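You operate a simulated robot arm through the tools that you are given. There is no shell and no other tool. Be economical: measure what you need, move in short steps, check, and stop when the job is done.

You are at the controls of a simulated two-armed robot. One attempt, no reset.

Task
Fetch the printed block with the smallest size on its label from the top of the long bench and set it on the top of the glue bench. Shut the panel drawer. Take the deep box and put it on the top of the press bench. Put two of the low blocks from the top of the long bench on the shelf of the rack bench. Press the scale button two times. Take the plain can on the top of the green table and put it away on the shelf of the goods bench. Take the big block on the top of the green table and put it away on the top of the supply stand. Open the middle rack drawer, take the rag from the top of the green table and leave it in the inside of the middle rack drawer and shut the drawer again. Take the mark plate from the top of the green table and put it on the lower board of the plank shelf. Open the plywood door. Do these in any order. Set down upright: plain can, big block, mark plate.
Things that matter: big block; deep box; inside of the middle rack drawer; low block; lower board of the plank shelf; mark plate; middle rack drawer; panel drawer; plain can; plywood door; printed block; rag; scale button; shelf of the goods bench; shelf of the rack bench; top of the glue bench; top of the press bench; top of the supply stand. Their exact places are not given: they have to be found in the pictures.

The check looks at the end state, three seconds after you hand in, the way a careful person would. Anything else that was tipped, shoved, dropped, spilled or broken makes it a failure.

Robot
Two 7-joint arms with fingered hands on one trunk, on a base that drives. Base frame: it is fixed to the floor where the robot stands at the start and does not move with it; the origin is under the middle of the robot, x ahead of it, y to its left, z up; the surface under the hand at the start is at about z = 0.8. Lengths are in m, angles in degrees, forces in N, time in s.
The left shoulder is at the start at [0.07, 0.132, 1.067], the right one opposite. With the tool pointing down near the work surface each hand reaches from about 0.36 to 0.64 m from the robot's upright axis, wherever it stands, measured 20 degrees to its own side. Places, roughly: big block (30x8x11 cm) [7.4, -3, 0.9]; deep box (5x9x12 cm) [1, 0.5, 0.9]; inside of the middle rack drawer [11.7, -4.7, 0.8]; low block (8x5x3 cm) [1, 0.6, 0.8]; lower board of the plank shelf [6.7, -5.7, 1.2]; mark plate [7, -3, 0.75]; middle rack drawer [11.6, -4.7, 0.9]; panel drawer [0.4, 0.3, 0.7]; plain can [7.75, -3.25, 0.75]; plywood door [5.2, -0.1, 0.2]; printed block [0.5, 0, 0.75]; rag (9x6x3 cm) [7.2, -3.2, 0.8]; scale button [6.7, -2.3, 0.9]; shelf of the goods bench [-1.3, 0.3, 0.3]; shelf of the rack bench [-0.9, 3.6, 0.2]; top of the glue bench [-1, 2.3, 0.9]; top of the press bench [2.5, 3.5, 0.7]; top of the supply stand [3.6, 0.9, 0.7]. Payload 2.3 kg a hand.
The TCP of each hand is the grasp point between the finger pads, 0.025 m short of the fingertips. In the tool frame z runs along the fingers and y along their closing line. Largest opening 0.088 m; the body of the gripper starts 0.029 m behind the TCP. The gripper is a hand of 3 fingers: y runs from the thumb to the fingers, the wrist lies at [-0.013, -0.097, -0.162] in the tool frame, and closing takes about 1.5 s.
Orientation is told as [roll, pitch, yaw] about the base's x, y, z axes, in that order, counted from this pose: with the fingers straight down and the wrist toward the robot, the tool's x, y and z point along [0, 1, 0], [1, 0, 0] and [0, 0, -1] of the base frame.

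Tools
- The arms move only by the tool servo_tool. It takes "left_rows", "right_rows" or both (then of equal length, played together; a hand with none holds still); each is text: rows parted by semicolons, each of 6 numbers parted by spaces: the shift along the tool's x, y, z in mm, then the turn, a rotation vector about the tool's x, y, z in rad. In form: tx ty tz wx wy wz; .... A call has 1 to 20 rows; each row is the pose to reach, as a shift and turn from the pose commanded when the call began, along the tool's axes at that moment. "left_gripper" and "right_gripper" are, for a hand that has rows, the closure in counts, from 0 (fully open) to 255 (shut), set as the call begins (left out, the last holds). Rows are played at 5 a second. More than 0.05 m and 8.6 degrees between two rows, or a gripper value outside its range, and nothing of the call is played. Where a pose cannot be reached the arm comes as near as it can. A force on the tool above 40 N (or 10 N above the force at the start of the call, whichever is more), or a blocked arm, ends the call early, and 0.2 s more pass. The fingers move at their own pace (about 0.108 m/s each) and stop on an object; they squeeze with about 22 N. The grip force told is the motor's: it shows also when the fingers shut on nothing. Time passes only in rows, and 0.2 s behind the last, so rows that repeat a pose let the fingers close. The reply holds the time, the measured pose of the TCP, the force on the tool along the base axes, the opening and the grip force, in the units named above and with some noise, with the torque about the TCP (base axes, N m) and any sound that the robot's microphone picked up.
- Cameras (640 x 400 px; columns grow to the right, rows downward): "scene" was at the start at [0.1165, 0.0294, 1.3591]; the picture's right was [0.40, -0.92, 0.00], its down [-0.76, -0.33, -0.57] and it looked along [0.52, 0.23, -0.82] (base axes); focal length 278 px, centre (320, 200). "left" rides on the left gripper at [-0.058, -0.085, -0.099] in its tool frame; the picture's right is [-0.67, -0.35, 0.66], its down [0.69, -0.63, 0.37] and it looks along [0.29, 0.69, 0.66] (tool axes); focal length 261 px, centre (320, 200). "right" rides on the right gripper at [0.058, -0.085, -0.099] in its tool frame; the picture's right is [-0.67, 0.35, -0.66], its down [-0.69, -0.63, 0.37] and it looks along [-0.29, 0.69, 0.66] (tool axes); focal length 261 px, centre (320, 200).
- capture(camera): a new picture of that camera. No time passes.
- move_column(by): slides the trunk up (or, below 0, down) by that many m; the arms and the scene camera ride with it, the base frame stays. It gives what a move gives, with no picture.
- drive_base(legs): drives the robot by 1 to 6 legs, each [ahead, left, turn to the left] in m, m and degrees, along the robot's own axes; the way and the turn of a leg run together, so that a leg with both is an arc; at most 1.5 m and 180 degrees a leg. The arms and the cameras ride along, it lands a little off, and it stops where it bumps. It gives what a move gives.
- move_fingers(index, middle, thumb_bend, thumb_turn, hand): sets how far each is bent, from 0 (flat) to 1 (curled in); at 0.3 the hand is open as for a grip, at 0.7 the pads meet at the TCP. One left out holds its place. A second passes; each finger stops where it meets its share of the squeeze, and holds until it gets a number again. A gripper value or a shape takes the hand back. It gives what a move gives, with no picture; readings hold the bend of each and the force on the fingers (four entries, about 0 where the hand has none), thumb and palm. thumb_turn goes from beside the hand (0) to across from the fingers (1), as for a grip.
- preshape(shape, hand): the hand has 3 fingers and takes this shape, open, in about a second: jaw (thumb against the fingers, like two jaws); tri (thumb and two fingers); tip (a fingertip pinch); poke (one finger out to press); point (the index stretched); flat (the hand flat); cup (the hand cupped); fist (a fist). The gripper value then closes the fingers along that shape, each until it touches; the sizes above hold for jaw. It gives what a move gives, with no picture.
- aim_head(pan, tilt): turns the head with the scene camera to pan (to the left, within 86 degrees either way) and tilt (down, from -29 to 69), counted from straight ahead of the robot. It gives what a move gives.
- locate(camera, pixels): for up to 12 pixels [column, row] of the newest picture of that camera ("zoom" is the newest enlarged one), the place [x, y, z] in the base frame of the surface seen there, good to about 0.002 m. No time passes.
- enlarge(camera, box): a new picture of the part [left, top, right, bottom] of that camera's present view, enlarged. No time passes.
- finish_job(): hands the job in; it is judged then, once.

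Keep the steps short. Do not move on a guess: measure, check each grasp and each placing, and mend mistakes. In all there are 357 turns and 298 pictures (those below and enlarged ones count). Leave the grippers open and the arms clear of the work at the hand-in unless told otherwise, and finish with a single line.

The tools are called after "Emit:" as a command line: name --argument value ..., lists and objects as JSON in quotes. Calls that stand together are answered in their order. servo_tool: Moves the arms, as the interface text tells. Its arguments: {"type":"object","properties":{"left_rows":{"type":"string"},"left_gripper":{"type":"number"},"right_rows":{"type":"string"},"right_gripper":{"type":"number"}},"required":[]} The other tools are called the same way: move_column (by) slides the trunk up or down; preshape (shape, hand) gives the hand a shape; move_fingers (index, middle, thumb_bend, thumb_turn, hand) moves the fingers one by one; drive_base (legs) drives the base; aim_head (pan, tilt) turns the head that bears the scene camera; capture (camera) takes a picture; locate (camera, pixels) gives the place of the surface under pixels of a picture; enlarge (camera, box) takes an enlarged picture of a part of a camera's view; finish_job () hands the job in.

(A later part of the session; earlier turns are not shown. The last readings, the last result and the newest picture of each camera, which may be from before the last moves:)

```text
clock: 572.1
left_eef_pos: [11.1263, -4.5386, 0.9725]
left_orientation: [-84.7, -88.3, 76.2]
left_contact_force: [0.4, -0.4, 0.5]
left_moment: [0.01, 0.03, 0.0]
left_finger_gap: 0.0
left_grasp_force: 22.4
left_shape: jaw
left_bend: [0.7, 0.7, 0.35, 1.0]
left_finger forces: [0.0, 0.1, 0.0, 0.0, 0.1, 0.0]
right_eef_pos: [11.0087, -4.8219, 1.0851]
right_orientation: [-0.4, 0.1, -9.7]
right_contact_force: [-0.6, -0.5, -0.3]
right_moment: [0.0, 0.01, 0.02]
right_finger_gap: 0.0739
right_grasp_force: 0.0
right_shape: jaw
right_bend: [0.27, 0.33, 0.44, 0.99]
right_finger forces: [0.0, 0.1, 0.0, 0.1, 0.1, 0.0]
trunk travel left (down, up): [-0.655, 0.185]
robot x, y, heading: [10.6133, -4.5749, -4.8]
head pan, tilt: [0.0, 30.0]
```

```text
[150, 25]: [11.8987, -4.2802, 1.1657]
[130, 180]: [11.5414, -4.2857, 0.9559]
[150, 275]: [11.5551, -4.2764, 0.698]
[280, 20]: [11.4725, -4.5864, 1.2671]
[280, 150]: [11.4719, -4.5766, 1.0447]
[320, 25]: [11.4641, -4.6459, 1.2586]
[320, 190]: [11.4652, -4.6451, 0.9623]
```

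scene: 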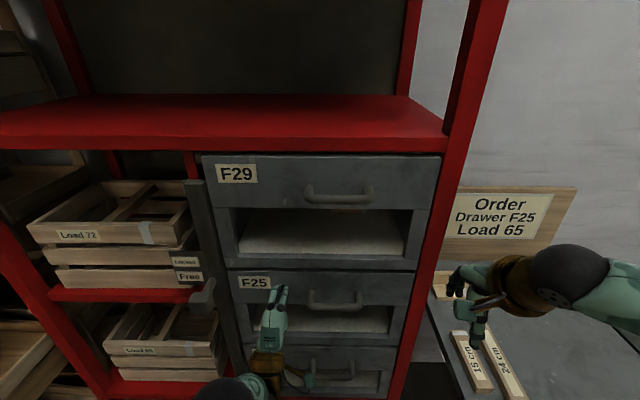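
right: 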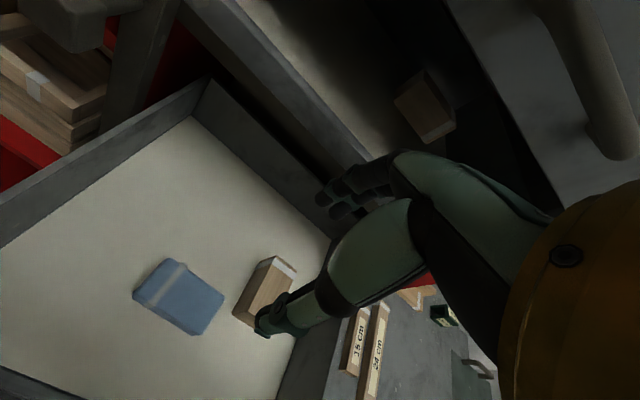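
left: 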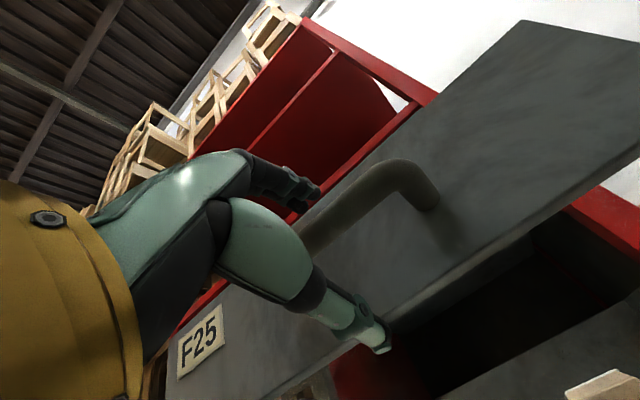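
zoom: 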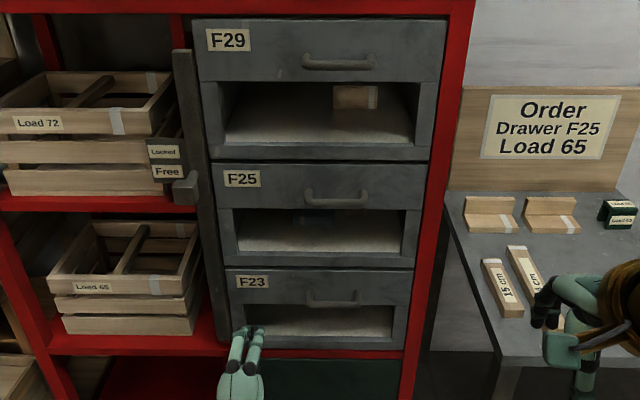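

F25 is flush with F29 (x 11.465 vs 11.464): shut. Restore the left hand, then go back to the green table.

Emit:
move_column --by 0.18

Emit:
servo_tool --left_rows "0 0 0 0.14 0 0; 0 0 0 0.28 0 0; 0 0 0 0.42 0 0; 0 0 0 0.56 0 0; 0 0 0 0.7 0 0; 0 0 0 0.84 0 0; 0 0 0 0.98 0 0; 0 0 0 1.12 0 0; 0 0 0 1.26 0 0; 0 0 0 1.4 0 0; 0 0 0 1.5 0 0; 0 0 0 1.56 0 0; 0 0 0 1.56 0 0" --right_rows "0 0 0 0 0 0; 0 0 0 0 0 0; 0 0 0 0 0 0; 0 0 0 0 0 0; 0 0 0 0 0 0; 0 0 0 0 0 0; 0 0 0 0 0 0; 0 0 0 0 0 0; 0 0 0 0 0 0; 0 0 0 0 0 0; 0 0 0 0 0 0; 0 0 0 0 0 0; 0 0 0 0 0 0" --left_gripper 0 --right_gripper 0

Emit:
drive_base --legs '[[0, -0.65, 0], [-1.5, 0, 0], [-1.5, 0, 0], [0, 0, 95], [0.7, 0, 0]]'

Emit:
aim_head --pan 0 --tilt 40

Emit:
capture --camera "scene"

```text
clock: 574.1
left_eef_pos: [11.1252, -4.5375, 1.1538]
left_orientation: [-86.6, -88.2, 78.1]
left_contact_force: [-0.4, -0.6, -0.4]
left_moment: [0.01, 0.06, -0.01]
left_finger_gap: 0.0
left_grasp_force: 21.6
left_shape: jaw
left_bend: [0.7, 0.7, 0.35, 1.0]
left_finger forces: [0.0, 0.0, 0.0, 0.0, 0.0, 0.0]
right_eef_pos: [11.0087, -4.8215, 1.2649]
right_orientation: [-0.4, -0.1, -9.7]
right_contact_force: [-0.3, 0.0, 0.1]
right_moment: [-0.01, 0.01, -0.01]
right_finger_gap: 0.0737
right_grasp_force: 0.1
right_shape: jaw
right_bend: [0.27, 0.33, 0.44, 0.99]
right_finger forces: [0.1, 0.0, 0.0, 0.0, 0.1, 0.1]
trunk travel left (down, up): [-0.835, 0.005]
robot x, y, heading: [10.6177, -4.5727, -5.1]
head pan, tilt: [0.0, 30.0]
```

```text
clock: 576.9
left_eef_pos: [11.1253, -4.538, 1.1541]
left_orientation: [-1.7, -0.4, -8.5]
left_contact_force: [0.0, 0.2, -0.1]
left_moment: [0.01, 0.01, -0.02]
left_finger_gap: 0.0874
left_grasp_force: 0.1
left_shape: jaw
left_bend: [0.3, 0.3, 0.3, 0.98]
left_finger forces: [0.1, 0.0, 0.0, 0.0, 0.0, 0.1]
right_eef_pos: [11.0082, -4.8216, 1.2652]
right_orientation: [-0.3, -0.1, -9.7]
right_contact_force: [0.1, 0.5, 0.5]
right_moment: [0.04, -0.02, -0.02]
right_finger_gap: 0.0877
right_grasp_force: 0.0
right_shape: jaw
right_bend: [0.3, 0.3, 0.3, 0.98]
right_finger forces: [0.1, 0.1, 0.1, 0.0, 0.0, 0.0]
trunk travel left (down, up): [-0.835, 0.005]
robot x, y, heading: [10.6139, -4.5692, -4.9]
head pan, tilt: [0.0, 30.0]
```

```text
clock: 601.8
left_eef_pos: [7.4771, -3.8218, 1.1545]
left_orientation: [-1.7, -0.6, 89.9]
left_contact_force: [0.3, -0.1, 0.0]
left_moment: [0.0, 0.0, 0.0]
left_finger_gap: 0.0878
left_grasp_force: 0.1
left_shape: jaw
left_bend: [0.3, 0.3, 0.3, 0.98]
left_finger forces: [0.0, 0.1, 0.0, 0.0, 0.0, 0.1]
right_eef_pos: [7.7743, -3.8976, 1.2656]
right_orientation: [-0.4, -0.1, 88.7]
right_contact_force: [0.2, -0.3, 0.0]
right_moment: [0.03, -0.01, 0.02]
right_finger_gap: 0.0876
right_grasp_force: 0.1
right_shape: jaw
right_bend: [0.3, 0.3, 0.3, 0.98]
right_finger forces: [0.0, 0.1, 0.1, 0.1, 0.0, 0.0]
trunk travel left (down, up): [-0.835, 0.005]
robot x, y, heading: [7.5895, -4.324, 93.5]
head pan, tilt: [0.0, 30.0]
```

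```text
clock: 602.5
left_eef_pos: [7.4775, -3.8208, 1.1551]
left_orientation: [-1.7, -0.5, 89.9]
left_contact_force: [0.4, -0.2, 0.6]
left_moment: [0.0, -0.01, 0.02]
left_finger_gap: 0.0878
left_grasp_force: 0.1
left_shape: jaw
left_bend: [0.3, 0.3, 0.3, 0.98]
left_finger forces: [0.0, 0.1, 0.1, 0.1, 0.1, 0.0]
right_eef_pos: [7.7752, -3.8964, 1.2651]
right_orientation: [-0.5, -0.2, 88.7]
right_contact_force: [-0.4, 0.8, -0.4]
right_moment: [-0.01, -0.02, 0.0]
right_finger_gap: 0.0878
right_grasp_force: 0.0
right_shape: jaw
right_bend: [0.3, 0.3, 0.3, 0.98]
right_finger forces: [0.0, 0.0, 0.1, 0.0, 0.1, 0.0]
trunk travel left (down, up): [-0.835, 0.005]
robot x, y, heading: [7.589, -4.3257, 93.6]
head pan, tilt: [0.0, 40.0]
```

```text
128 pictures are left
```

scene: 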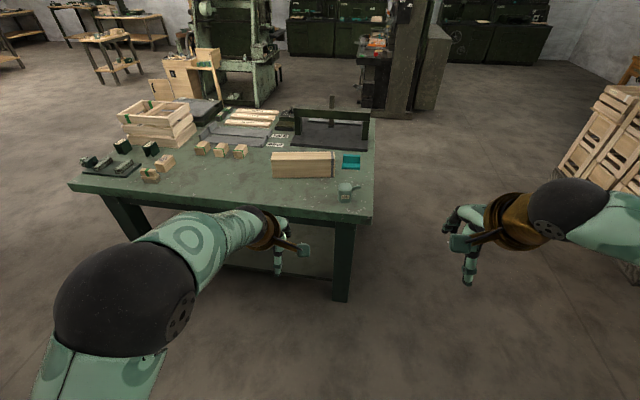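

Measure the big block and the can.

Emit:
enlarge --camera "scene" --box '[260, 140, 380, 220]'

Emit:
locate --camera "zoom" --pixels '[[60, 68], [365, 62], [62, 92], [385, 85], [65, 135], [65, 190], [380, 180], [210, 75], [455, 225], [455, 250], [455, 295], [455, 320]]'

```text
5.00 times, centred on (320, 180) of scene
```

zoom: 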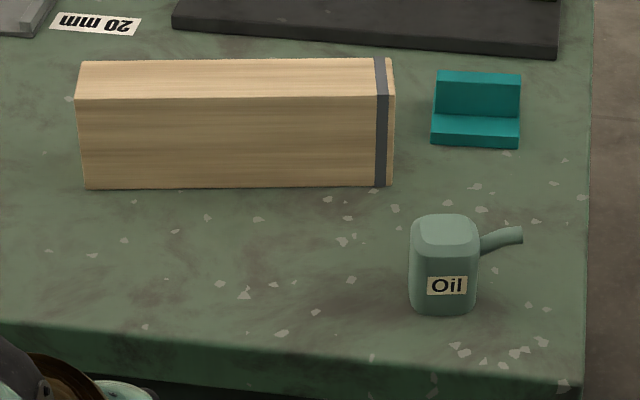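

```text
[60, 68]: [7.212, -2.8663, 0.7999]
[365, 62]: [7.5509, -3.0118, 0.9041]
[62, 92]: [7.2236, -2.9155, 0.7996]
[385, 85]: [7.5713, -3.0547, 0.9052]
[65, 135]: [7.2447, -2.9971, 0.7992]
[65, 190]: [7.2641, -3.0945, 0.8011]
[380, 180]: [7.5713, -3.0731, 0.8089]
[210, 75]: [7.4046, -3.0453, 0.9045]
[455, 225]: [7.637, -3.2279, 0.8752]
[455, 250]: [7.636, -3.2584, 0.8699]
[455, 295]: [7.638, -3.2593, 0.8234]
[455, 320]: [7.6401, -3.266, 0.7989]
```

Emit:
locate --camera "zoom" --pixels '[[84, 65], [372, 62], [370, 93], [82, 95], [230, 62], [230, 95], [90, 185], [370, 183], [425, 222], [470, 222], [447, 240], [447, 218]]'

```text
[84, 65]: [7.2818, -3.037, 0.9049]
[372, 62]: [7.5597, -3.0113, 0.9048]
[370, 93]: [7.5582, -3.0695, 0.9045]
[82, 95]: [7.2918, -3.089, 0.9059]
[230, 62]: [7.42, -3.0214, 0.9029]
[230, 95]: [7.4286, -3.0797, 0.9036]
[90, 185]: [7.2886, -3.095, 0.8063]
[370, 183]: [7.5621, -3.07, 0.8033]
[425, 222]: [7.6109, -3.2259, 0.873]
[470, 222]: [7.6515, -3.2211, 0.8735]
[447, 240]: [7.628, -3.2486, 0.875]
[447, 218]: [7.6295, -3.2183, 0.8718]
```

Block: centre (7.43, -3.05), 6.4 cm wide, axis +5°, top 0.904. Can: centre about (7.632, -3.236), top 0.874. First the can with the right hand from a little further back.

Emit:
drive_base --legs '[[0, 0, -3.6], [0.585, 0.055, 0]]'

Emit:
servo_tool --right_rows "30 20 0 0 0 0; 60 40 0 0 0 0; 90 60 0 0 0 0; 110 80 0 0 0 0; 110 80 30 0 0 0; 110 80 60 0 0 0; 110 80 60 0 0 0"

Emit:
move_column --by -0.15

Emit:
capture --camera "scene"

Emit:
capture --camera "right"

```text
clock: 606.3
left_eef_pos: [7.4666, -3.2282, 1.156]
left_orientation: [-1.7, -0.6, 85.5]
left_contact_force: [0.6, 0.0, 0.8]
left_moment: [-0.01, -0.04, -0.02]
left_finger_gap: 0.0877
left_grasp_force: 0.1
left_shape: jaw
left_bend: [0.3, 0.3, 0.3, 0.98]
left_finger forces: [0.0, 0.1, 0.0, 0.0, 0.0, 0.0]
right_eef_pos: [7.7582, -3.3249, 1.2653]
right_orientation: [-0.4, -0.2, 84.2]
right_contact_force: [-0.1, -0.8, 0.0]
right_moment: [-0.01, -0.03, 0.01]
right_finger_gap: 0.0876
right_grasp_force: 0.1
right_shape: jaw
right_bend: [0.3, 0.3, 0.3, 0.98]
right_finger forces: [0.0, 0.1, 0.1, 0.0, 0.0, 0.0]
trunk travel left (down, up): [-0.835, 0.005]
robot x, y, heading: [7.5359, -3.7357, 89.0]
head pan, tilt: [0.0, 40.0]
```

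```text
clock: 607.9
left_eef_pos: [7.4682, -3.2261, 1.1551]
left_orientation: [-1.7, -0.5, 85.5]
left_contact_force: [0.5, 0.5, 0.1]
left_moment: [0.05, -0.01, 0.02]
left_finger_gap: 0.0877
left_grasp_force: 0.1
left_shape: jaw
left_bend: [0.3, 0.3, 0.3, 0.98]
left_finger forces: [0.1, 0.1, 0.0, 0.0, 0.0, 0.1]
right_eef_pos: [7.6583, -3.2312, 1.2062]
right_orientation: [-0.4, -0.1, 84.2]
right_contact_force: [0.0, 0.7, -0.1]
right_moment: [-0.02, 0.0, -0.05]
right_finger_gap: 0.0877
right_grasp_force: 0.0
right_shape: jaw
right_bend: [0.3, 0.3, 0.3, 0.98]
right_finger forces: [0.1, 0.0, 0.1, 0.1, 0.0, 0.1]
trunk travel left (down, up): [-0.835, 0.005]
robot x, y, heading: [7.5397, -3.7356, 88.9]
head pan, tilt: [0.0, 40.0]
```

```text
clock: 609.7
left_eef_pos: [7.4681, -3.2267, 1.0045]
left_orientation: [-1.8, -0.5, 85.6]
left_contact_force: [-1.1, -0.1, -0.1]
left_moment: [0.0, 0.0, 0.01]
left_finger_gap: 0.0876
left_grasp_force: 0.0
left_shape: jaw
left_bend: [0.3, 0.3, 0.3, 0.98]
left_finger forces: [0.0, 0.1, 0.0, 0.1, 0.0, 0.1]
right_eef_pos: [7.6579, -3.2331, 1.0559]
right_orientation: [-0.4, -0.1, 84.2]
right_contact_force: [-0.8, 0.6, 0.0]
right_moment: [0.05, -0.02, 0.02]
right_finger_gap: 0.0877
right_grasp_force: 0.1
right_shape: jaw
right_bend: [0.3, 0.3, 0.3, 0.98]
right_finger forces: [0.0, 0.1, 0.0, 0.1, 0.0, 0.0]
trunk travel left (down, up): [-0.685, 0.155]
robot x, y, heading: [7.5351, -3.7357, 89.1]
head pan, tilt: [0.0, 40.0]
```

```text
126 pictures are left
```

scene: 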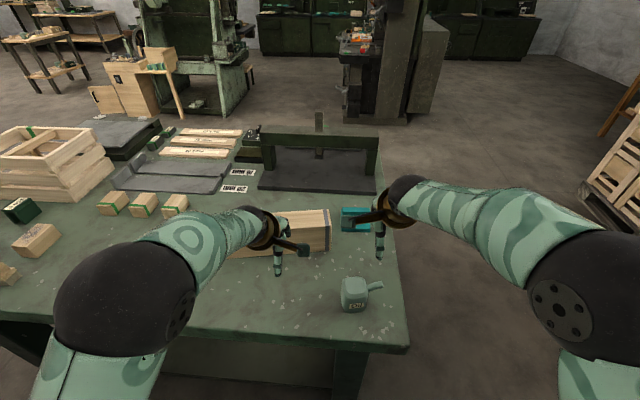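

```text
125 pictures are left
```

right: 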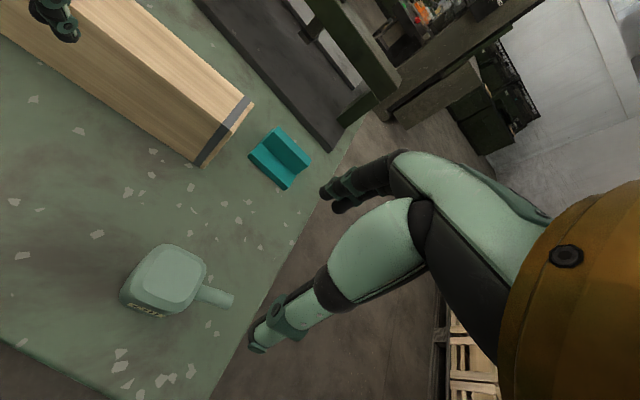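

Locate the can body from the hand camera.

Emit:
enlarge --camera "right" --box '[100, 220, 260, 330]'

Emit:
locate --camera "right" --pixels '[[175, 247], [203, 265], [180, 302], [140, 290], [170, 272], [157, 250], [185, 306], [132, 285], [205, 290]]'

```text
3.64 times, centred on (180, 275) of right
```

zoom: 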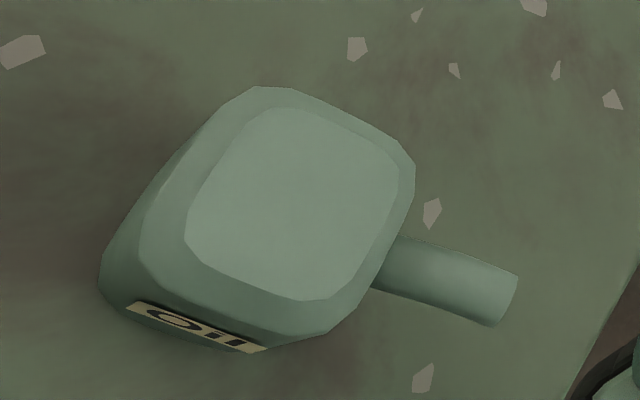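

```text
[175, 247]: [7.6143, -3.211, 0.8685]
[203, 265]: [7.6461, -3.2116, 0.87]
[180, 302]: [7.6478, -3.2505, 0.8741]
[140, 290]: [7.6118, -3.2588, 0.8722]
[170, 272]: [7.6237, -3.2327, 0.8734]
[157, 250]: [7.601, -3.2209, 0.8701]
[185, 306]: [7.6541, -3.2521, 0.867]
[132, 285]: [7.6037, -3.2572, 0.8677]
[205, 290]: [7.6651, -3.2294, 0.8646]
```

Can centre (7.629, -3.234). Align and descend to z 0.85.

Emit:
servo_tool --right_rows "15 -2 30 0 0 -0.07; 29 -4 60 0 0 -0.14; 29 -4 100 0 0 -0.14; 29 -4 140 0 0 -0.14; 29 -4 140 0 0 -0.14"

Emit:
capture --camera "right"

```text
clock: 610.9
left_eef_pos: [7.468, -3.2279, 1.0051]
left_orientation: [-1.7, -0.5, 85.5]
left_contact_force: [0.0, 1.0, -0.4]
left_moment: [0.01, 0.05, 0.01]
left_finger_gap: 0.0873
left_grasp_force: 0.0
left_shape: jaw
left_bend: [0.3, 0.3, 0.3, 0.98]
left_finger forces: [0.0, 0.1, 0.0, 0.0, 0.1, 0.0]
right_eef_pos: [7.6306, -3.2316, 0.9154]
right_orientation: [-0.5, -0.1, 92.2]
right_contact_force: [-0.3, 0.1, 0.2]
right_moment: [0.02, -0.01, -0.01]
right_finger_gap: 0.0876
right_grasp_force: 0.0
right_shape: jaw
right_bend: [0.3, 0.3, 0.3, 0.98]
right_finger forces: [0.0, 0.0, 0.0, 0.0, 0.1, 0.1]
trunk travel left (down, up): [-0.685, 0.155]
robot x, y, heading: [7.5364, -3.7383, 88.8]
head pan, tilt: [0.0, 40.0]
```

```text
123 pictures are left
```

right: 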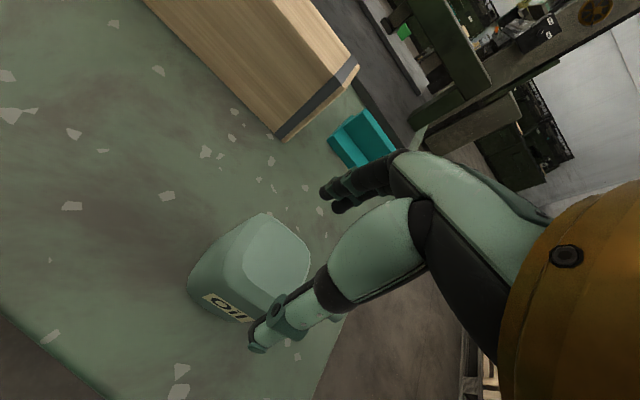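

Good. Descend 65 mm more and close.

Emit:
servo_tool --right_rows "0 -2 35 0 0 0; 0 -2 65 0 0 0; 0 -2 65 0 0 0"

Emit:
servo_tool --right_rows "0 0 0 0 0 0; 0 0 0 0 0 0; 0 0 0 0 0 0; 0 0 0 0 0 0; 0 0 0 0 0 0; 0 0 0 0 0 0; 0 0 0 0 0 0; 0 0 0 0 0 0" --right_gripper 255

Emit:
capture --camera "right"

```text
clock: 611.7
left_eef_pos: [7.4668, -3.2273, 1.0047]
left_orientation: [-1.7, -0.5, 85.4]
left_contact_force: [-0.1, -0.2, -1.2]
left_moment: [-0.02, 0.02, 0.02]
left_finger_gap: 0.0877
left_grasp_force: 0.1
left_shape: jaw
left_bend: [0.3, 0.3, 0.3, 0.98]
left_finger forces: [0.1, 0.1, 0.0, 0.0, 0.0, 0.1]
right_eef_pos: [7.6293, -3.2346, 0.8508]
right_orientation: [-0.5, -0.1, 92.3]
right_contact_force: [-0.6, -0.5, -0.1]
right_moment: [0.02, 0.01, 0.02]
right_finger_gap: 0.0878
right_grasp_force: 0.0
right_shape: jaw
right_bend: [0.3, 0.3, 0.3, 0.98]
right_finger forces: [0.1, 0.0, 0.0, 0.0, 0.1, 0.0]
trunk travel left (down, up): [-0.685, 0.155]
robot x, y, heading: [7.5399, -3.7388, 89.0]
head pan, tilt: [0.0, 40.0]
```

```text
clock: 613.5
left_eef_pos: [7.4657, -3.2257, 1.0035]
left_orientation: [-1.7, -0.5, 85.5]
left_contact_force: [0.1, -2.0, -0.4]
left_moment: [0.01, 0.03, 0.02]
left_finger_gap: 0.0878
left_grasp_force: 0.0
left_shape: jaw
left_bend: [0.3, 0.3, 0.3, 0.98]
left_finger forces: [0.0, 0.1, 0.0, 0.0, 0.0, 0.0]
right_eef_pos: [7.6292, -3.2341, 0.8495]
right_orientation: [-0.5, 0.1, 92.2]
right_contact_force: [-0.6, 0.0, -0.2]
right_moment: [-0.02, -0.04, 0.05]
right_finger_gap: 0.0518
right_grasp_force: 22.4
right_shape: jaw
right_bend: [0.74, 0.41, 0.65, 1.0]
right_finger forces: [13.1, 6.9, 0.1, 0.1, 20.0, 0.0]
trunk travel left (down, up): [-0.685, 0.155]
robot x, y, heading: [7.5363, -3.7386, 88.9]
head pan, tilt: [0.0, 40.0]
```

```text
122 pictures are left
```

right: 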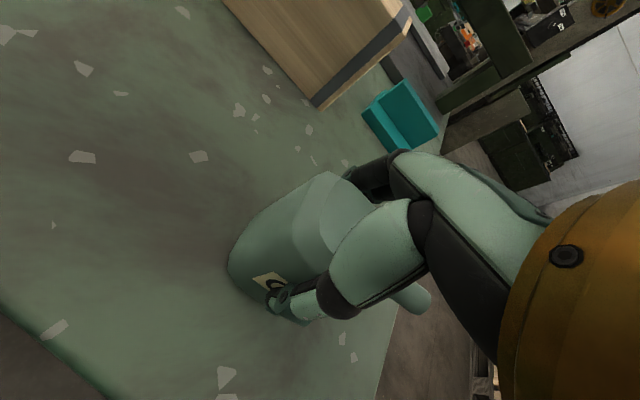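

Held. Lift the can 0.15 and move the base 0.1 ahead for the block.

Emit:
servo_tool --right_rows "0 0 -15 0 0 0; 0 0 -50 0 0 0; 0 0 -90 0 0 0; 0 0 -130 0 0 0; -20 0 -150 0 0 0; -40 0 -150 0 0 0; -40 0 -150 0 0 0"

Emit:
drive_base --legs '[[0.1, 0, 0]]'

Emit:
servo_tool --left_rows "20 30 0 0 0 -0.08; 34 60 0 0 0 -0.16; 34 74 0 0 0 -0.16; 34 74 0 0 0 -0.16"

Emit:
capture --camera "left"

Emit:
capture --camera "right"

```text
clock: 615.1
left_eef_pos: [7.4684, -3.2275, 1.0033]
left_orientation: [-1.7, -0.4, 85.4]
left_contact_force: [-0.7, 0.1, -0.3]
left_moment: [0.01, -0.01, 0.04]
left_finger_gap: 0.0876
left_grasp_force: 0.0
left_shape: jaw
left_bend: [0.3, 0.3, 0.3, 0.98]
left_finger forces: [0.0, 0.0, 0.0, 0.1, 0.0, 0.0]
right_eef_pos: [7.6712, -3.2355, 1.0028]
right_orientation: [-0.4, 0.0, 92.2]
right_contact_force: [-1.0, 0.2, -1.2]
right_moment: [0.05, 0.01, -0.04]
right_finger_gap: 0.0519
right_grasp_force: 22.4
right_shape: jaw
right_bend: [0.74, 0.41, 0.65, 1.0]
right_finger forces: [13.0, 6.9, 0.1, 0.0, 19.9, 0.1]
trunk travel left (down, up): [-0.685, 0.155]
robot x, y, heading: [7.5373, -3.733, 89.0]
head pan, tilt: [0.0, 40.0]
```

```text
clock: 616.2
left_eef_pos: [7.4711, -3.1282, 1.0055]
left_orientation: [-1.8, -0.7, 85.4]
left_contact_force: [0.4, 0.0, -0.5]
left_moment: [0.01, 0.03, 0.04]
left_finger_gap: 0.0878
left_grasp_force: 0.1
left_shape: jaw
left_bend: [0.3, 0.3, 0.3, 0.98]
left_finger forces: [0.1, 0.1, 0.0, 0.0, 0.0, 0.0]
right_eef_pos: [7.6722, -3.1357, 1.0033]
right_orientation: [-0.6, -0.3, 92.1]
right_contact_force: [0.0, 0.0, -1.7]
right_moment: [0.03, 0.02, 0.01]
right_finger_gap: 0.0521
right_grasp_force: 22.1
right_shape: jaw
right_bend: [0.74, 0.41, 0.65, 1.0]
right_finger forces: [13.0, 6.9, 0.0, 0.1, 19.9, 0.1]
trunk travel left (down, up): [-0.685, 0.155]
robot x, y, heading: [7.5387, -3.6367, 88.7]
head pan, tilt: [0.0, 40.0]
```

```text
clock: 617.2
left_eef_pos: [7.4423, -3.0491, 1.0034]
left_orientation: [-1.8, -0.2, 94.5]
left_contact_force: [0.3, 0.0, 0.1]
left_moment: [0.02, -0.04, 0.03]
left_finger_gap: 0.0876
left_grasp_force: 0.0
left_shape: jaw
left_bend: [0.3, 0.3, 0.3, 0.98]
left_finger forces: [0.0, 0.0, 0.0, 0.1, 0.0, 0.0]
right_eef_pos: [7.6734, -3.1345, 1.002]
right_orientation: [-0.3, -0.1, 92.0]
right_contact_force: [-0.1, -0.5, -1.6]
right_moment: [-0.03, 0.0, -0.01]
right_finger_gap: 0.0518
right_grasp_force: 21.6
right_shape: jaw
right_bend: [0.74, 0.41, 0.65, 1.0]
right_finger forces: [13.0, 6.9, 0.0, 0.1, 19.9, 0.0]
trunk travel left (down, up): [-0.685, 0.155]
robot x, y, heading: [7.5382, -3.6356, 88.9]
head pan, tilt: [0.0, 40.0]
```

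```text
121 pictures are left
```

left: 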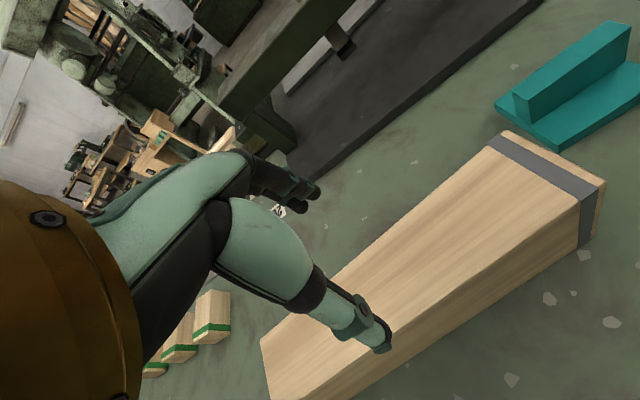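

```text
120 pictures are left
```

right: 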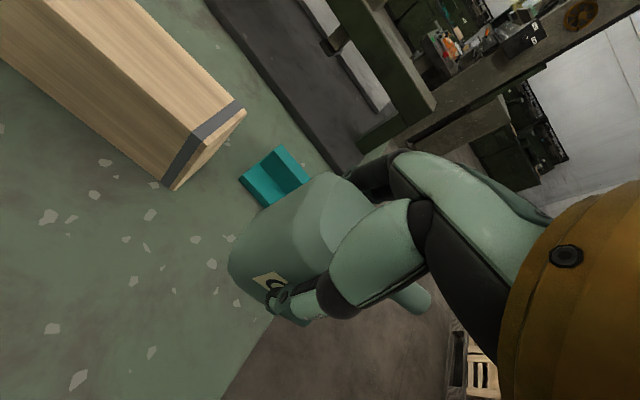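

Emit:
locate --camera "left" --pixels '[[440, 185], [505, 138], [385, 237], [560, 218], [500, 265], [440, 310], [400, 340], [265, 345], [590, 190], [480, 220]]'

```text
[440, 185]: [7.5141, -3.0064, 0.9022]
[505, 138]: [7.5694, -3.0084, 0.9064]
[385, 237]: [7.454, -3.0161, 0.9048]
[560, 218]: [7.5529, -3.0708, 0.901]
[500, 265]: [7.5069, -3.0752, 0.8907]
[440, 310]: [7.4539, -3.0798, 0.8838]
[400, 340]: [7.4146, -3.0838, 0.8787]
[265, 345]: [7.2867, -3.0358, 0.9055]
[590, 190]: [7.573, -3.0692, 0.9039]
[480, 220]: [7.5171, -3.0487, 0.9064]
```

Block centre at (7.429, -3.0495). Adjust and descend to z 0.882.

Emit:
servo_tool --left_rows "13 1 30 -0.031 0 0; 13 1 60 -0.031 0 0; 13 1 90 -0.031 0 0; 13 1 110 -0.031 0 0; 13 1 121 -0.031 0 0; 13 1 121 -0.031 0 0"

Emit:
capture --camera "left"

```text
clock: 618.6
left_eef_pos: [7.4343, -3.0489, 0.8857]
left_orientation: [-1.8, -2.6, 94.5]
left_contact_force: [-1.1, 8.0, 26.1]
left_moment: [0.64, -0.13, 0.08]
left_finger_gap: 0.088
left_grasp_force: 0.1
left_shape: jaw
left_bend: [0.23, 0.3, 0.29, 0.98]
left_finger forces: [20.5, 0.0, 0.1, 0.0, 2.4, 0.1]
right_eef_pos: [7.6727, -3.1379, 1.0045]
right_orientation: [-0.4, -0.2, 92.1]
right_contact_force: [-0.1, -0.1, -2.2]
right_moment: [0.05, 0.0, 0.0]
right_finger_gap: 0.0515
right_grasp_force: 22.1
right_shape: jaw
right_bend: [0.74, 0.41, 0.65, 1.0]
right_finger forces: [13.0, 6.9, 0.0, 0.0, 19.9, 0.0]
trunk travel left (down, up): [-0.685, 0.155]
robot x, y, heading: [7.5356, -3.6362, 89.0]
head pan, tilt: [0.0, 40.0]
```

```text
119 pictures are left
```

left: 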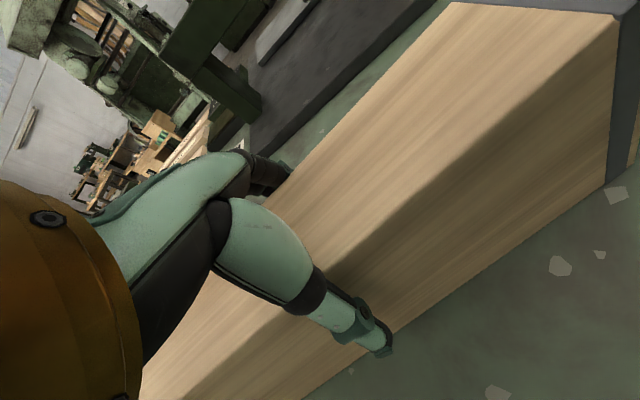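

Contact: the index finger presses on the block's back edge. Lift 20 mm, correct tilt, shift 5 mm forward and retry more gently.

Emit:
servo_tool --left_rows "0 0 -10 0 0 0; 0 0 -25 0.038 0.031 0; 0 5 -25 0.038 0.031 0; 0 5 -25 0.038 0.031 0"

Emit:
capture --camera "left"

Emit:
enlarge --camera "scene" --box '[200, 180, 420, 330]'

```text
clock: 619.6
left_eef_pos: [7.4335, -3.0435, 0.9052]
left_orientation: [0.1, 0.3, 94.5]
left_contact_force: [0.9, -0.3, 0.0]
left_moment: [0.03, 0.0, -0.01]
left_finger_gap: 0.0879
left_grasp_force: 0.2
left_shape: jaw
left_bend: [0.3, 0.3, 0.29, 0.97]
left_finger forces: [0.1, 0.0, 0.0, 0.0, 0.9, 0.0]
right_eef_pos: [7.6735, -3.1342, 1.0005]
right_orientation: [-0.4, 0.0, 92.1]
right_contact_force: [0.4, 0.7, -1.1]
right_moment: [0.01, 0.01, 0.01]
right_finger_gap: 0.0518
right_grasp_force: 21.7
right_shape: jaw
right_bend: [0.74, 0.41, 0.65, 1.0]
right_finger forces: [13.0, 6.9, 0.0, 0.0, 19.9, 0.0]
trunk travel left (down, up): [-0.685, 0.155]
robot x, y, heading: [7.5413, -3.6351, 88.9]
head pan, tilt: [0.0, 40.0]
```

```text
118 pictures are left
```

left: 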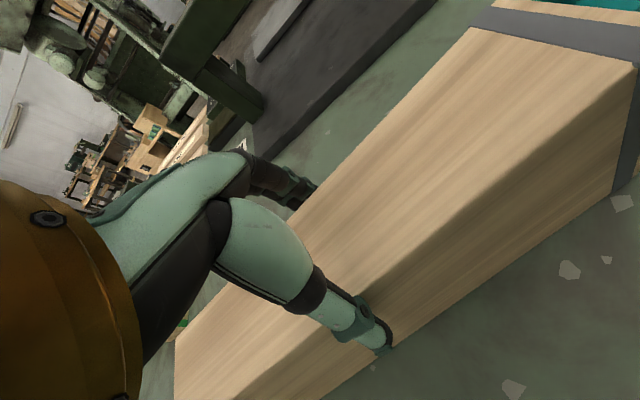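

```text
2.67 times, centred on (310, 255) of scene
```

zoom: 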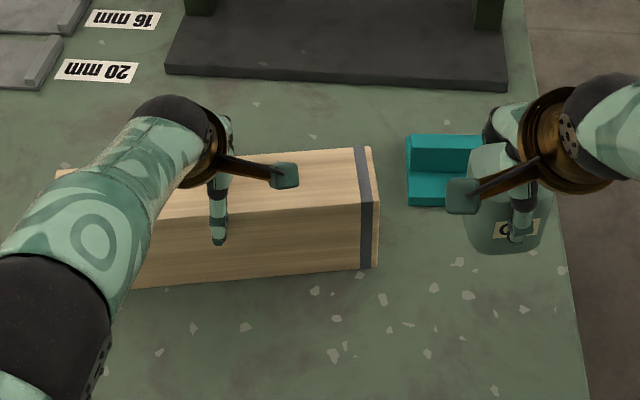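

Emit:
locate --camera "left" --pixels '[[440, 60], [400, 120], [340, 175], [600, 90], [500, 190], [430, 240], [460, 280], [400, 330], [350, 240]]'

```text
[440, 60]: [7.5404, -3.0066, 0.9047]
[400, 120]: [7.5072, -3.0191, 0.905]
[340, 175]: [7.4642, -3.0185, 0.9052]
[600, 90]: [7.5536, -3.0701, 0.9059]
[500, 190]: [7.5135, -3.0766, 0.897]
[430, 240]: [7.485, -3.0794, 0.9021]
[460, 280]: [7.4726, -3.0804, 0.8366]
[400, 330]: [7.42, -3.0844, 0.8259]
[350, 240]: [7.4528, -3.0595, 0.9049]
```

The block did not move (67 mm wide). I'll open the fingers wider than the usual grip and recentre.

Emit:
servo_tool --left_rows "0 -6 -20 0 0 0; 0 -6 -40 0 0 0; 0 -6 -40 0 0 0"

Emit:
move_fingers --hand "left" --index 0.12 --middle 0.12 --thumb_bend 0.12 --thumb_turn 1.0

Emit:
servo_tool --left_rows "0 0 20 0 0 0; 0 0 40 0 0 0; 0 0 52 0 0 0; 0 0 60 0 0 0; 0 0 60 0 0 0"

Emit:
capture --camera "left"

```text
clock: 620.4
left_eef_pos: [7.4314, -3.0491, 0.9461]
left_orientation: [0.0, 0.2, 94.5]
left_contact_force: [0.0, 0.3, 1.0]
left_moment: [0.01, -0.02, -0.02]
left_finger_gap: 0.0881
left_grasp_force: 0.0
left_shape: jaw
left_bend: [0.3, 0.3, 0.3, 0.97]
left_finger forces: [0.0, 0.1, 0.1, 0.0, 0.0, 0.1]
right_eef_pos: [7.6727, -3.1328, 1.001]
right_orientation: [-0.4, 0.0, 92.1]
right_contact_force: [0.5, 0.3, -0.9]
right_moment: [0.0, -0.01, 0.05]
right_finger_gap: 0.0519
right_grasp_force: 22.1
right_shape: jaw
right_bend: [0.74, 0.41, 0.65, 1.0]
right_finger forces: [12.9, 6.9, 0.0, 0.0, 19.9, 0.0]
trunk travel left (down, up): [-0.685, 0.155]
robot x, y, heading: [7.5399, -3.6354, 88.8]
head pan, tilt: [0.0, 40.0]
```

```text
clock: 621.4
left_eef_pos: [7.4332, -3.0488, 0.9476]
left_orientation: [0.0, 0.2, 94.5]
left_contact_force: [0.4, 0.0, -0.4]
left_moment: [-0.01, -0.03, -0.02]
left_finger_gap: 0.117
left_grasp_force: 0.1
left_shape: fingers
left_bend: [0.12, 0.12, 0.12, 0.96]
left_finger forces: [0.1, 0.0, 0.1, 0.0, 0.0, 0.0]
right_eef_pos: [7.6727, -3.1341, 1.0017]
right_orientation: [-0.3, 0.0, 92.2]
right_contact_force: [-0.9, 0.4, -1.1]
right_moment: [0.01, -0.01, 0.02]
right_finger_gap: 0.0518
right_grasp_force: 22.6
right_shape: jaw
right_bend: [0.74, 0.41, 0.65, 1.0]
right_finger forces: [13.0, 7.0, 0.0, 0.1, 19.9, 0.0]
trunk travel left (down, up): [-0.685, 0.155]
robot x, y, heading: [7.542, -3.6367, 88.7]
head pan, tilt: [0.0, 40.0]
```

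```text
clock: 622.6
left_eef_pos: [7.4331, -3.0494, 0.8873]
left_orientation: [0.0, 0.2, 94.6]
left_contact_force: [1.0, 0.5, -0.5]
left_moment: [-0.03, 0.01, 0.0]
left_finger_gap: 0.1174
left_grasp_force: 0.0
left_shape: fingers
left_bend: [0.12, 0.12, 0.12, 0.96]
left_finger forces: [0.0, 0.0, 0.1, 0.0, 0.0, 0.0]
right_eef_pos: [7.6733, -3.1351, 1.002]
right_orientation: [-0.5, 0.1, 92.0]
right_contact_force: [-1.0, -0.1, -1.0]
right_moment: [0.02, -0.02, 0.01]
right_finger_gap: 0.0515
right_grasp_force: 21.6
right_shape: jaw
right_bend: [0.74, 0.41, 0.65, 1.0]
right_finger forces: [13.0, 6.9, 0.0, 0.1, 19.9, 0.0]
trunk travel left (down, up): [-0.685, 0.155]
robot x, y, heading: [7.5379, -3.6326, 89.0]
head pan, tilt: [0.0, 40.0]
```

```text
116 pictures are left
```

left: 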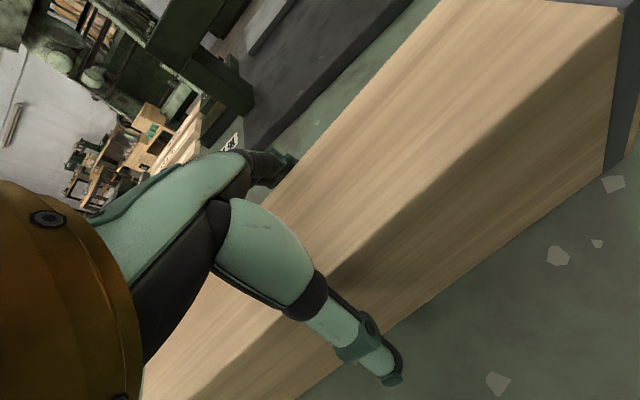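

Clear. Lower 7 mm more and close.

Emit:
servo_tool --left_rows "0 0 4 0 0 0; 0 0 7 0 0 0; 0 0 7 0 0 0"

Emit:
servo_tool --left_rows "0 0 0 0 0 0; 0 0 0 0 0 0; 0 0 0 0 0 0; 0 0 0 0 0 0; 0 0 0 0 0 0; 0 0 0 0 0 0; 0 0 0 0 0 0; 0 0 0 0 0 0; 0 0 0 0 0 0" --left_gripper 255

Emit:
capture --camera "left"

```text
clock: 623.4
left_eef_pos: [7.4339, -3.0513, 0.8811]
left_orientation: [0.1, 0.0, 94.6]
left_contact_force: [0.7, -0.3, 3.6]
left_moment: [-0.03, -0.03, 0.01]
left_finger_gap: 0.1179
left_grasp_force: 1.3
left_shape: fingers
left_bend: [0.12, 0.12, 0.12, 0.96]
left_finger forces: [0.5, 0.0, 0.1, 0.0, 2.4, 0.0]
right_eef_pos: [7.6727, -3.1347, 1.0023]
right_orientation: [-0.4, -0.2, 92.2]
right_contact_force: [0.3, 1.2, -1.5]
right_moment: [0.0, 0.01, -0.04]
right_finger_gap: 0.0516
right_grasp_force: 22.1
right_shape: jaw
right_bend: [0.74, 0.41, 0.65, 1.0]
right_finger forces: [12.9, 6.9, 0.0, 0.1, 20.0, 0.0]
trunk travel left (down, up): [-0.685, 0.155]
robot x, y, heading: [7.5391, -3.6342, 89.0]
head pan, tilt: [0.0, 40.0]
```

```text
clock: 625.4
left_eef_pos: [7.4346, -3.0489, 0.8814]
left_orientation: [0.0, -0.2, 94.5]
left_contact_force: [-1.3, 13.8, 22.0]
left_moment: [0.86, -0.09, 0.13]
left_finger_gap: 0.0605
left_grasp_force: 21.9
left_shape: jaw
left_bend: [0.22, 0.36, 0.58, 0.98]
left_finger forces: [47.5, 12.6, 0.0, 0.0, 40.5, 0.0]
right_eef_pos: [7.6733, -3.1367, 1.0023]
right_orientation: [-0.5, -0.1, 92.2]
right_contact_force: [-0.7, 0.3, -1.9]
right_moment: [-0.01, 0.01, 0.0]
right_finger_gap: 0.0516
right_grasp_force: 22.4
right_shape: jaw
right_bend: [0.74, 0.41, 0.65, 1.0]
right_finger forces: [13.0, 6.9, 0.1, 0.1, 19.8, 0.1]
trunk travel left (down, up): [-0.685, 0.155]
robot x, y, heading: [7.5397, -3.6352, 88.9]
head pan, tilt: [0.0, 40.0]
```

```text
115 pictures are left
```

left: 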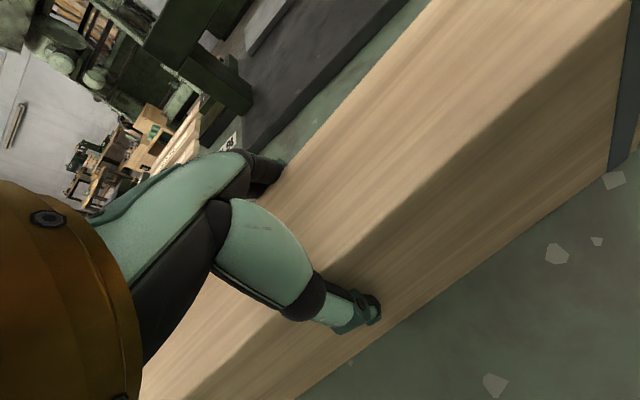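

The index's base presses on the top edge. Reopen, raise 9 mm, and close again.

Emit:
move_fingers --hand "left" --index 0.12 --middle 0.12 --thumb_bend 0.12 --thumb_turn 1.0

Emit:
servo_tool --left_rows "0 0 -5 0 0 0; 0 0 -10 0 0 0; 0 0 -10 0 0 0"

Emit:
servo_tool --left_rows "0 0 0 0 0 0; 0 0 0 0 0 0; 0 0 0 0 0 0; 0 0 0 0 0 0; 0 0 0 0 0 0; 0 0 0 0 0 0; 0 0 0 0 0 0; 0 0 0 0 0 0; 0 0 0 0 0 0" --left_gripper 255

```text
clock: 626.4
left_eef_pos: [7.4326, -3.0519, 0.8791]
left_orientation: [0.2, 0.2, 94.4]
left_contact_force: [0.0, -4.0, 1.5]
left_moment: [0.16, -0.03, -0.04]
left_finger_gap: 0.1183
left_grasp_force: 2.7
left_shape: fingers
left_bend: [0.12, 0.12, 0.12, 0.96]
left_finger forces: [0.9, 0.1, 0.0, 0.0, 4.2, 0.0]
right_eef_pos: [7.6718, -3.1354, 1.0025]
right_orientation: [-0.4, -0.2, 92.2]
right_contact_force: [0.6, -0.1, -1.3]
right_moment: [0.04, -0.03, 0.02]
right_finger_gap: 0.0518
right_grasp_force: 22.2
right_shape: jaw
right_bend: [0.74, 0.41, 0.65, 1.0]
right_finger forces: [13.0, 6.9, 0.1, 0.0, 19.8, 0.0]
trunk travel left (down, up): [-0.685, 0.155]
robot x, y, heading: [7.5382, -3.6357, 88.8]
head pan, tilt: [0.0, 40.0]
```

```text
clock: 627.2
left_eef_pos: [7.433, -3.0514, 0.89]
left_orientation: [0.0, 0.3, 94.5]
left_contact_force: [-0.2, 1.0, 0.3]
left_moment: [0.03, 0.01, 0.0]
left_finger_gap: 0.118
left_grasp_force: 0.2
left_shape: fingers
left_bend: [0.12, 0.12, 0.12, 0.96]
left_finger forces: [0.0, 0.0, 0.0, 0.0, 0.0, 0.0]
right_eef_pos: [7.6726, -3.1342, 1.001]
right_orientation: [-0.5, 0.0, 92.2]
right_contact_force: [0.3, 0.3, -1.0]
right_moment: [-0.02, -0.01, -0.01]
right_finger_gap: 0.0517
right_grasp_force: 22.0
right_shape: jaw
right_bend: [0.74, 0.41, 0.65, 1.0]
right_finger forces: [13.0, 6.9, 0.0, 0.0, 19.9, 0.0]
trunk travel left (down, up): [-0.685, 0.155]
robot x, y, heading: [7.5394, -3.6318, 88.9]
head pan, tilt: [0.0, 40.0]
```

```text
clock: 629.2
left_eef_pos: [7.4338, -3.0511, 0.8913]
left_orientation: [0.0, 0.2, 94.6]
left_contact_force: [0.1, 0.8, 3.4]
left_moment: [0.54, 0.02, -0.02]
left_finger_gap: 0.0684
left_grasp_force: 22.5
left_shape: jaw
left_bend: [0.25, 0.35, 0.47, 0.98]
left_finger forces: [26.6, 11.6, 0.1, 0.0, 37.6, 0.1]
right_eef_pos: [7.673, -3.134, 1.0014]
right_orientation: [-0.4, -0.1, 92.2]
right_contact_force: [0.0, 0.3, -1.1]
right_moment: [0.0, 0.0, -0.02]
right_finger_gap: 0.0516
right_grasp_force: 21.6
right_shape: jaw
right_bend: [0.74, 0.41, 0.65, 1.0]
right_finger forces: [13.0, 6.9, 0.0, 0.0, 19.9, 0.1]
trunk travel left (down, up): [-0.685, 0.155]
robot x, y, heading: [7.541, -3.6343, 88.8]
head pan, tilt: [0.0, 40.0]
```

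Clean grip (gap 68 mm). Lift slowly.

Emit:
servo_tool --left_rows "0 0 -10 0 0 0; 0 0 -25 0 0 0; 0 0 -25 0 0 0"

Emit:
capture --camera "left"

Emit:
enlarge --camera "scene" --box '[180, 160, 420, 340]'

```text
clock: 630.0
left_eef_pos: [7.4319, -3.048, 0.9131]
left_orientation: [0.0, 0.6, 94.5]
left_contact_force: [-0.5, -0.5, -12.2]
left_moment: [-0.04, -0.07, -0.03]
left_finger_gap: 0.0681
left_grasp_force: 22.0
left_shape: jaw
left_bend: [0.25, 0.35, 0.47, 0.98]
left_finger forces: [23.9, 10.1, 0.0, 0.1, 34.3, 0.0]
right_eef_pos: [7.671, -3.1312, 1.0004]
right_orientation: [-0.6, 0.3, 92.3]
right_contact_force: [-0.3, -0.1, -1.5]
right_moment: [0.02, 0.01, -0.03]
right_finger_gap: 0.0516
right_grasp_force: 22.5
right_shape: jaw
right_bend: [0.74, 0.41, 0.65, 1.0]
right_finger forces: [12.9, 6.9, 0.0, 0.0, 20.0, 0.0]
trunk travel left (down, up): [-0.685, 0.155]
robot x, y, heading: [7.5411, -3.6331, 89.0]
head pan, tilt: [0.0, 40.0]
```

```text
114 pictures are left
```

left: 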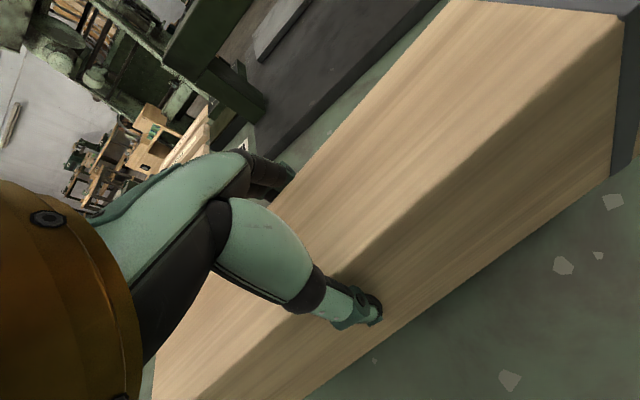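

```text
2.22 times, centred on (300, 250) of scene
```

zoom: 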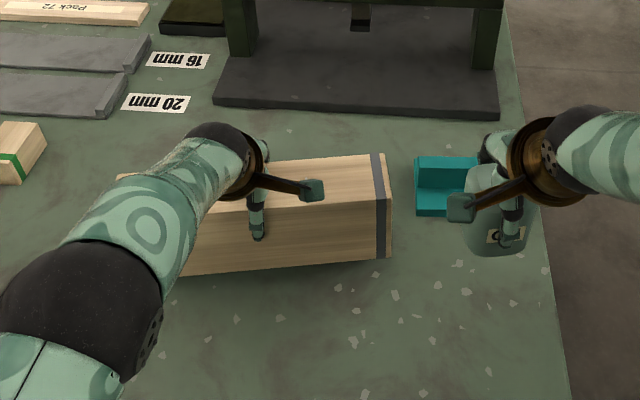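

The block hangs level (12 N). Raise the trunk and drive toward the supply stand.

Emit:
move_column --by 0.15

Emit:
drive_base --legs '[[-0.65, 0, 0], [0, 1.5, 0], [0, 0.7, 0], [1.5, 0, 0], [1.4, 0, 0], [0, 1.5, 0]]'

Emit:
aim_head --pan 5 --tilt 25

Emit:
capture --camera "scene"

```text
clock: 631.8
left_eef_pos: [7.4324, -3.0473, 1.0623]
left_orientation: [-0.1, 0.4, 94.3]
left_contact_force: [-0.1, 0.1, -12.4]
left_moment: [-0.03, -0.04, 0.01]
left_finger_gap: 0.0682
left_grasp_force: 22.6
left_shape: jaw
left_bend: [0.25, 0.35, 0.47, 0.98]
left_finger forces: [23.9, 10.0, 0.0, 0.0, 34.3, 0.0]
right_eef_pos: [7.6723, -3.1306, 1.1504]
right_orientation: [-0.5, 0.2, 92.1]
right_contact_force: [0.2, 0.1, -2.1]
right_moment: [0.02, 0.02, 0.01]
right_finger_gap: 0.0515
right_grasp_force: 22.3
right_shape: jaw
right_bend: [0.74, 0.41, 0.65, 1.0]
right_finger forces: [13.0, 6.8, 0.0, 0.0, 19.8, 0.0]
trunk travel left (down, up): [-0.835, 0.005]
robot x, y, heading: [7.5379, -3.6377, 88.8]
head pan, tilt: [0.0, 40.0]
```

```text
clock: 666.4
left_eef_pos: [3.7626, -0.7358, 1.0636]
left_orientation: [0.0, 0.4, 94.9]
left_contact_force: [-0.3, 0.5, -12.9]
left_moment: [0.0, -0.03, -0.03]
left_finger_gap: 0.068
left_grasp_force: 21.9
left_shape: jaw
left_bend: [0.25, 0.36, 0.47, 0.98]
left_finger forces: [23.8, 10.0, 0.0, 0.1, 33.7, 0.0]
right_eef_pos: [4.0023, -0.8174, 1.1497]
right_orientation: [-0.3, 0.2, 92.5]
right_contact_force: [0.5, 0.2, -1.5]
right_moment: [0.02, 0.01, 0.02]
right_finger_gap: 0.0518
right_grasp_force: 22.0
right_shape: jaw
right_bend: [0.74, 0.41, 0.65, 1.0]
right_finger forces: [13.1, 7.0, 0.1, 0.0, 20.1, 0.1]
trunk travel left (down, up): [-0.835, 0.005]
robot x, y, heading: [3.8747, -1.3221, 89.2]
head pan, tilt: [0.0, 40.0]
```

```text
clock: 667.2
left_eef_pos: [3.7622, -0.7363, 1.0623]
left_orientation: [0.0, 0.3, 94.9]
left_contact_force: [0.1, -0.6, -12.4]
left_moment: [0.0, -0.02, -0.01]
left_finger_gap: 0.0684
left_grasp_force: 21.6
left_shape: jaw
left_bend: [0.25, 0.36, 0.47, 0.98]
left_finger forces: [24.3, 10.2, 0.0, 0.0, 34.3, 0.1]
right_eef_pos: [4.0018, -0.8178, 1.1498]
right_orientation: [-0.5, 0.3, 92.5]
right_contact_force: [0.1, 0.0, -1.6]
right_moment: [-0.02, -0.01, 0.01]
right_finger_gap: 0.0515
right_grasp_force: 21.9
right_shape: jaw
right_bend: [0.74, 0.41, 0.65, 1.0]
right_finger forces: [13.1, 6.9, 0.1, 0.1, 20.0, 0.0]
trunk travel left (down, up): [-0.835, 0.005]
robot x, y, heading: [3.8696, -1.3216, 89.2]
head pan, tilt: [5.0, 25.0]
```

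```text
112 pictures are left
```

scene: 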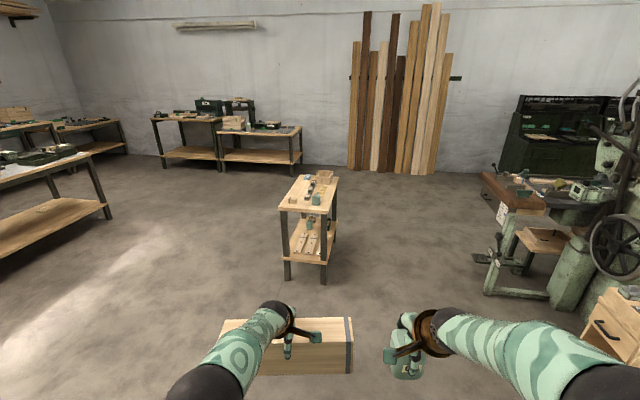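

Emit:
enlarge --camera "scene" --box '[265, 160, 355, 220]'

Emit:
locate --camera "zoom" --pixels '[[100, 315], [440, 345], [255, 105], [500, 110], [200, 280], [330, 290], [450, 250], [200, 150], [230, 200], [300, 130], [260, 310], [470, 180]]'

```text
6.67 times, centred on (310, 190) of scene
```

zoom: 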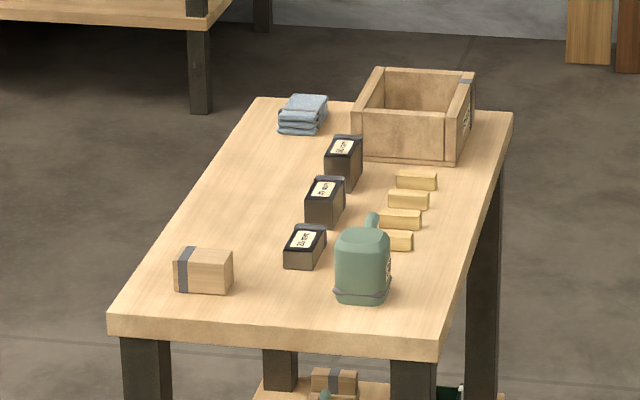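

```text
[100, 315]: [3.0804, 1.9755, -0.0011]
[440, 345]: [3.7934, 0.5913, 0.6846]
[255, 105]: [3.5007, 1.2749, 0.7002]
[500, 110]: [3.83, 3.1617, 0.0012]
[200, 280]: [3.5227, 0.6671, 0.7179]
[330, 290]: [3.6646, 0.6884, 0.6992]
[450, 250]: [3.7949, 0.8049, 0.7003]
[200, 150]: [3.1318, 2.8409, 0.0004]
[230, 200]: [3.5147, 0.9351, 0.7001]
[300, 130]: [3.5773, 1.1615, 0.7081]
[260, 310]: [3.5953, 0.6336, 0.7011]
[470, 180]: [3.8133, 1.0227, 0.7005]
```

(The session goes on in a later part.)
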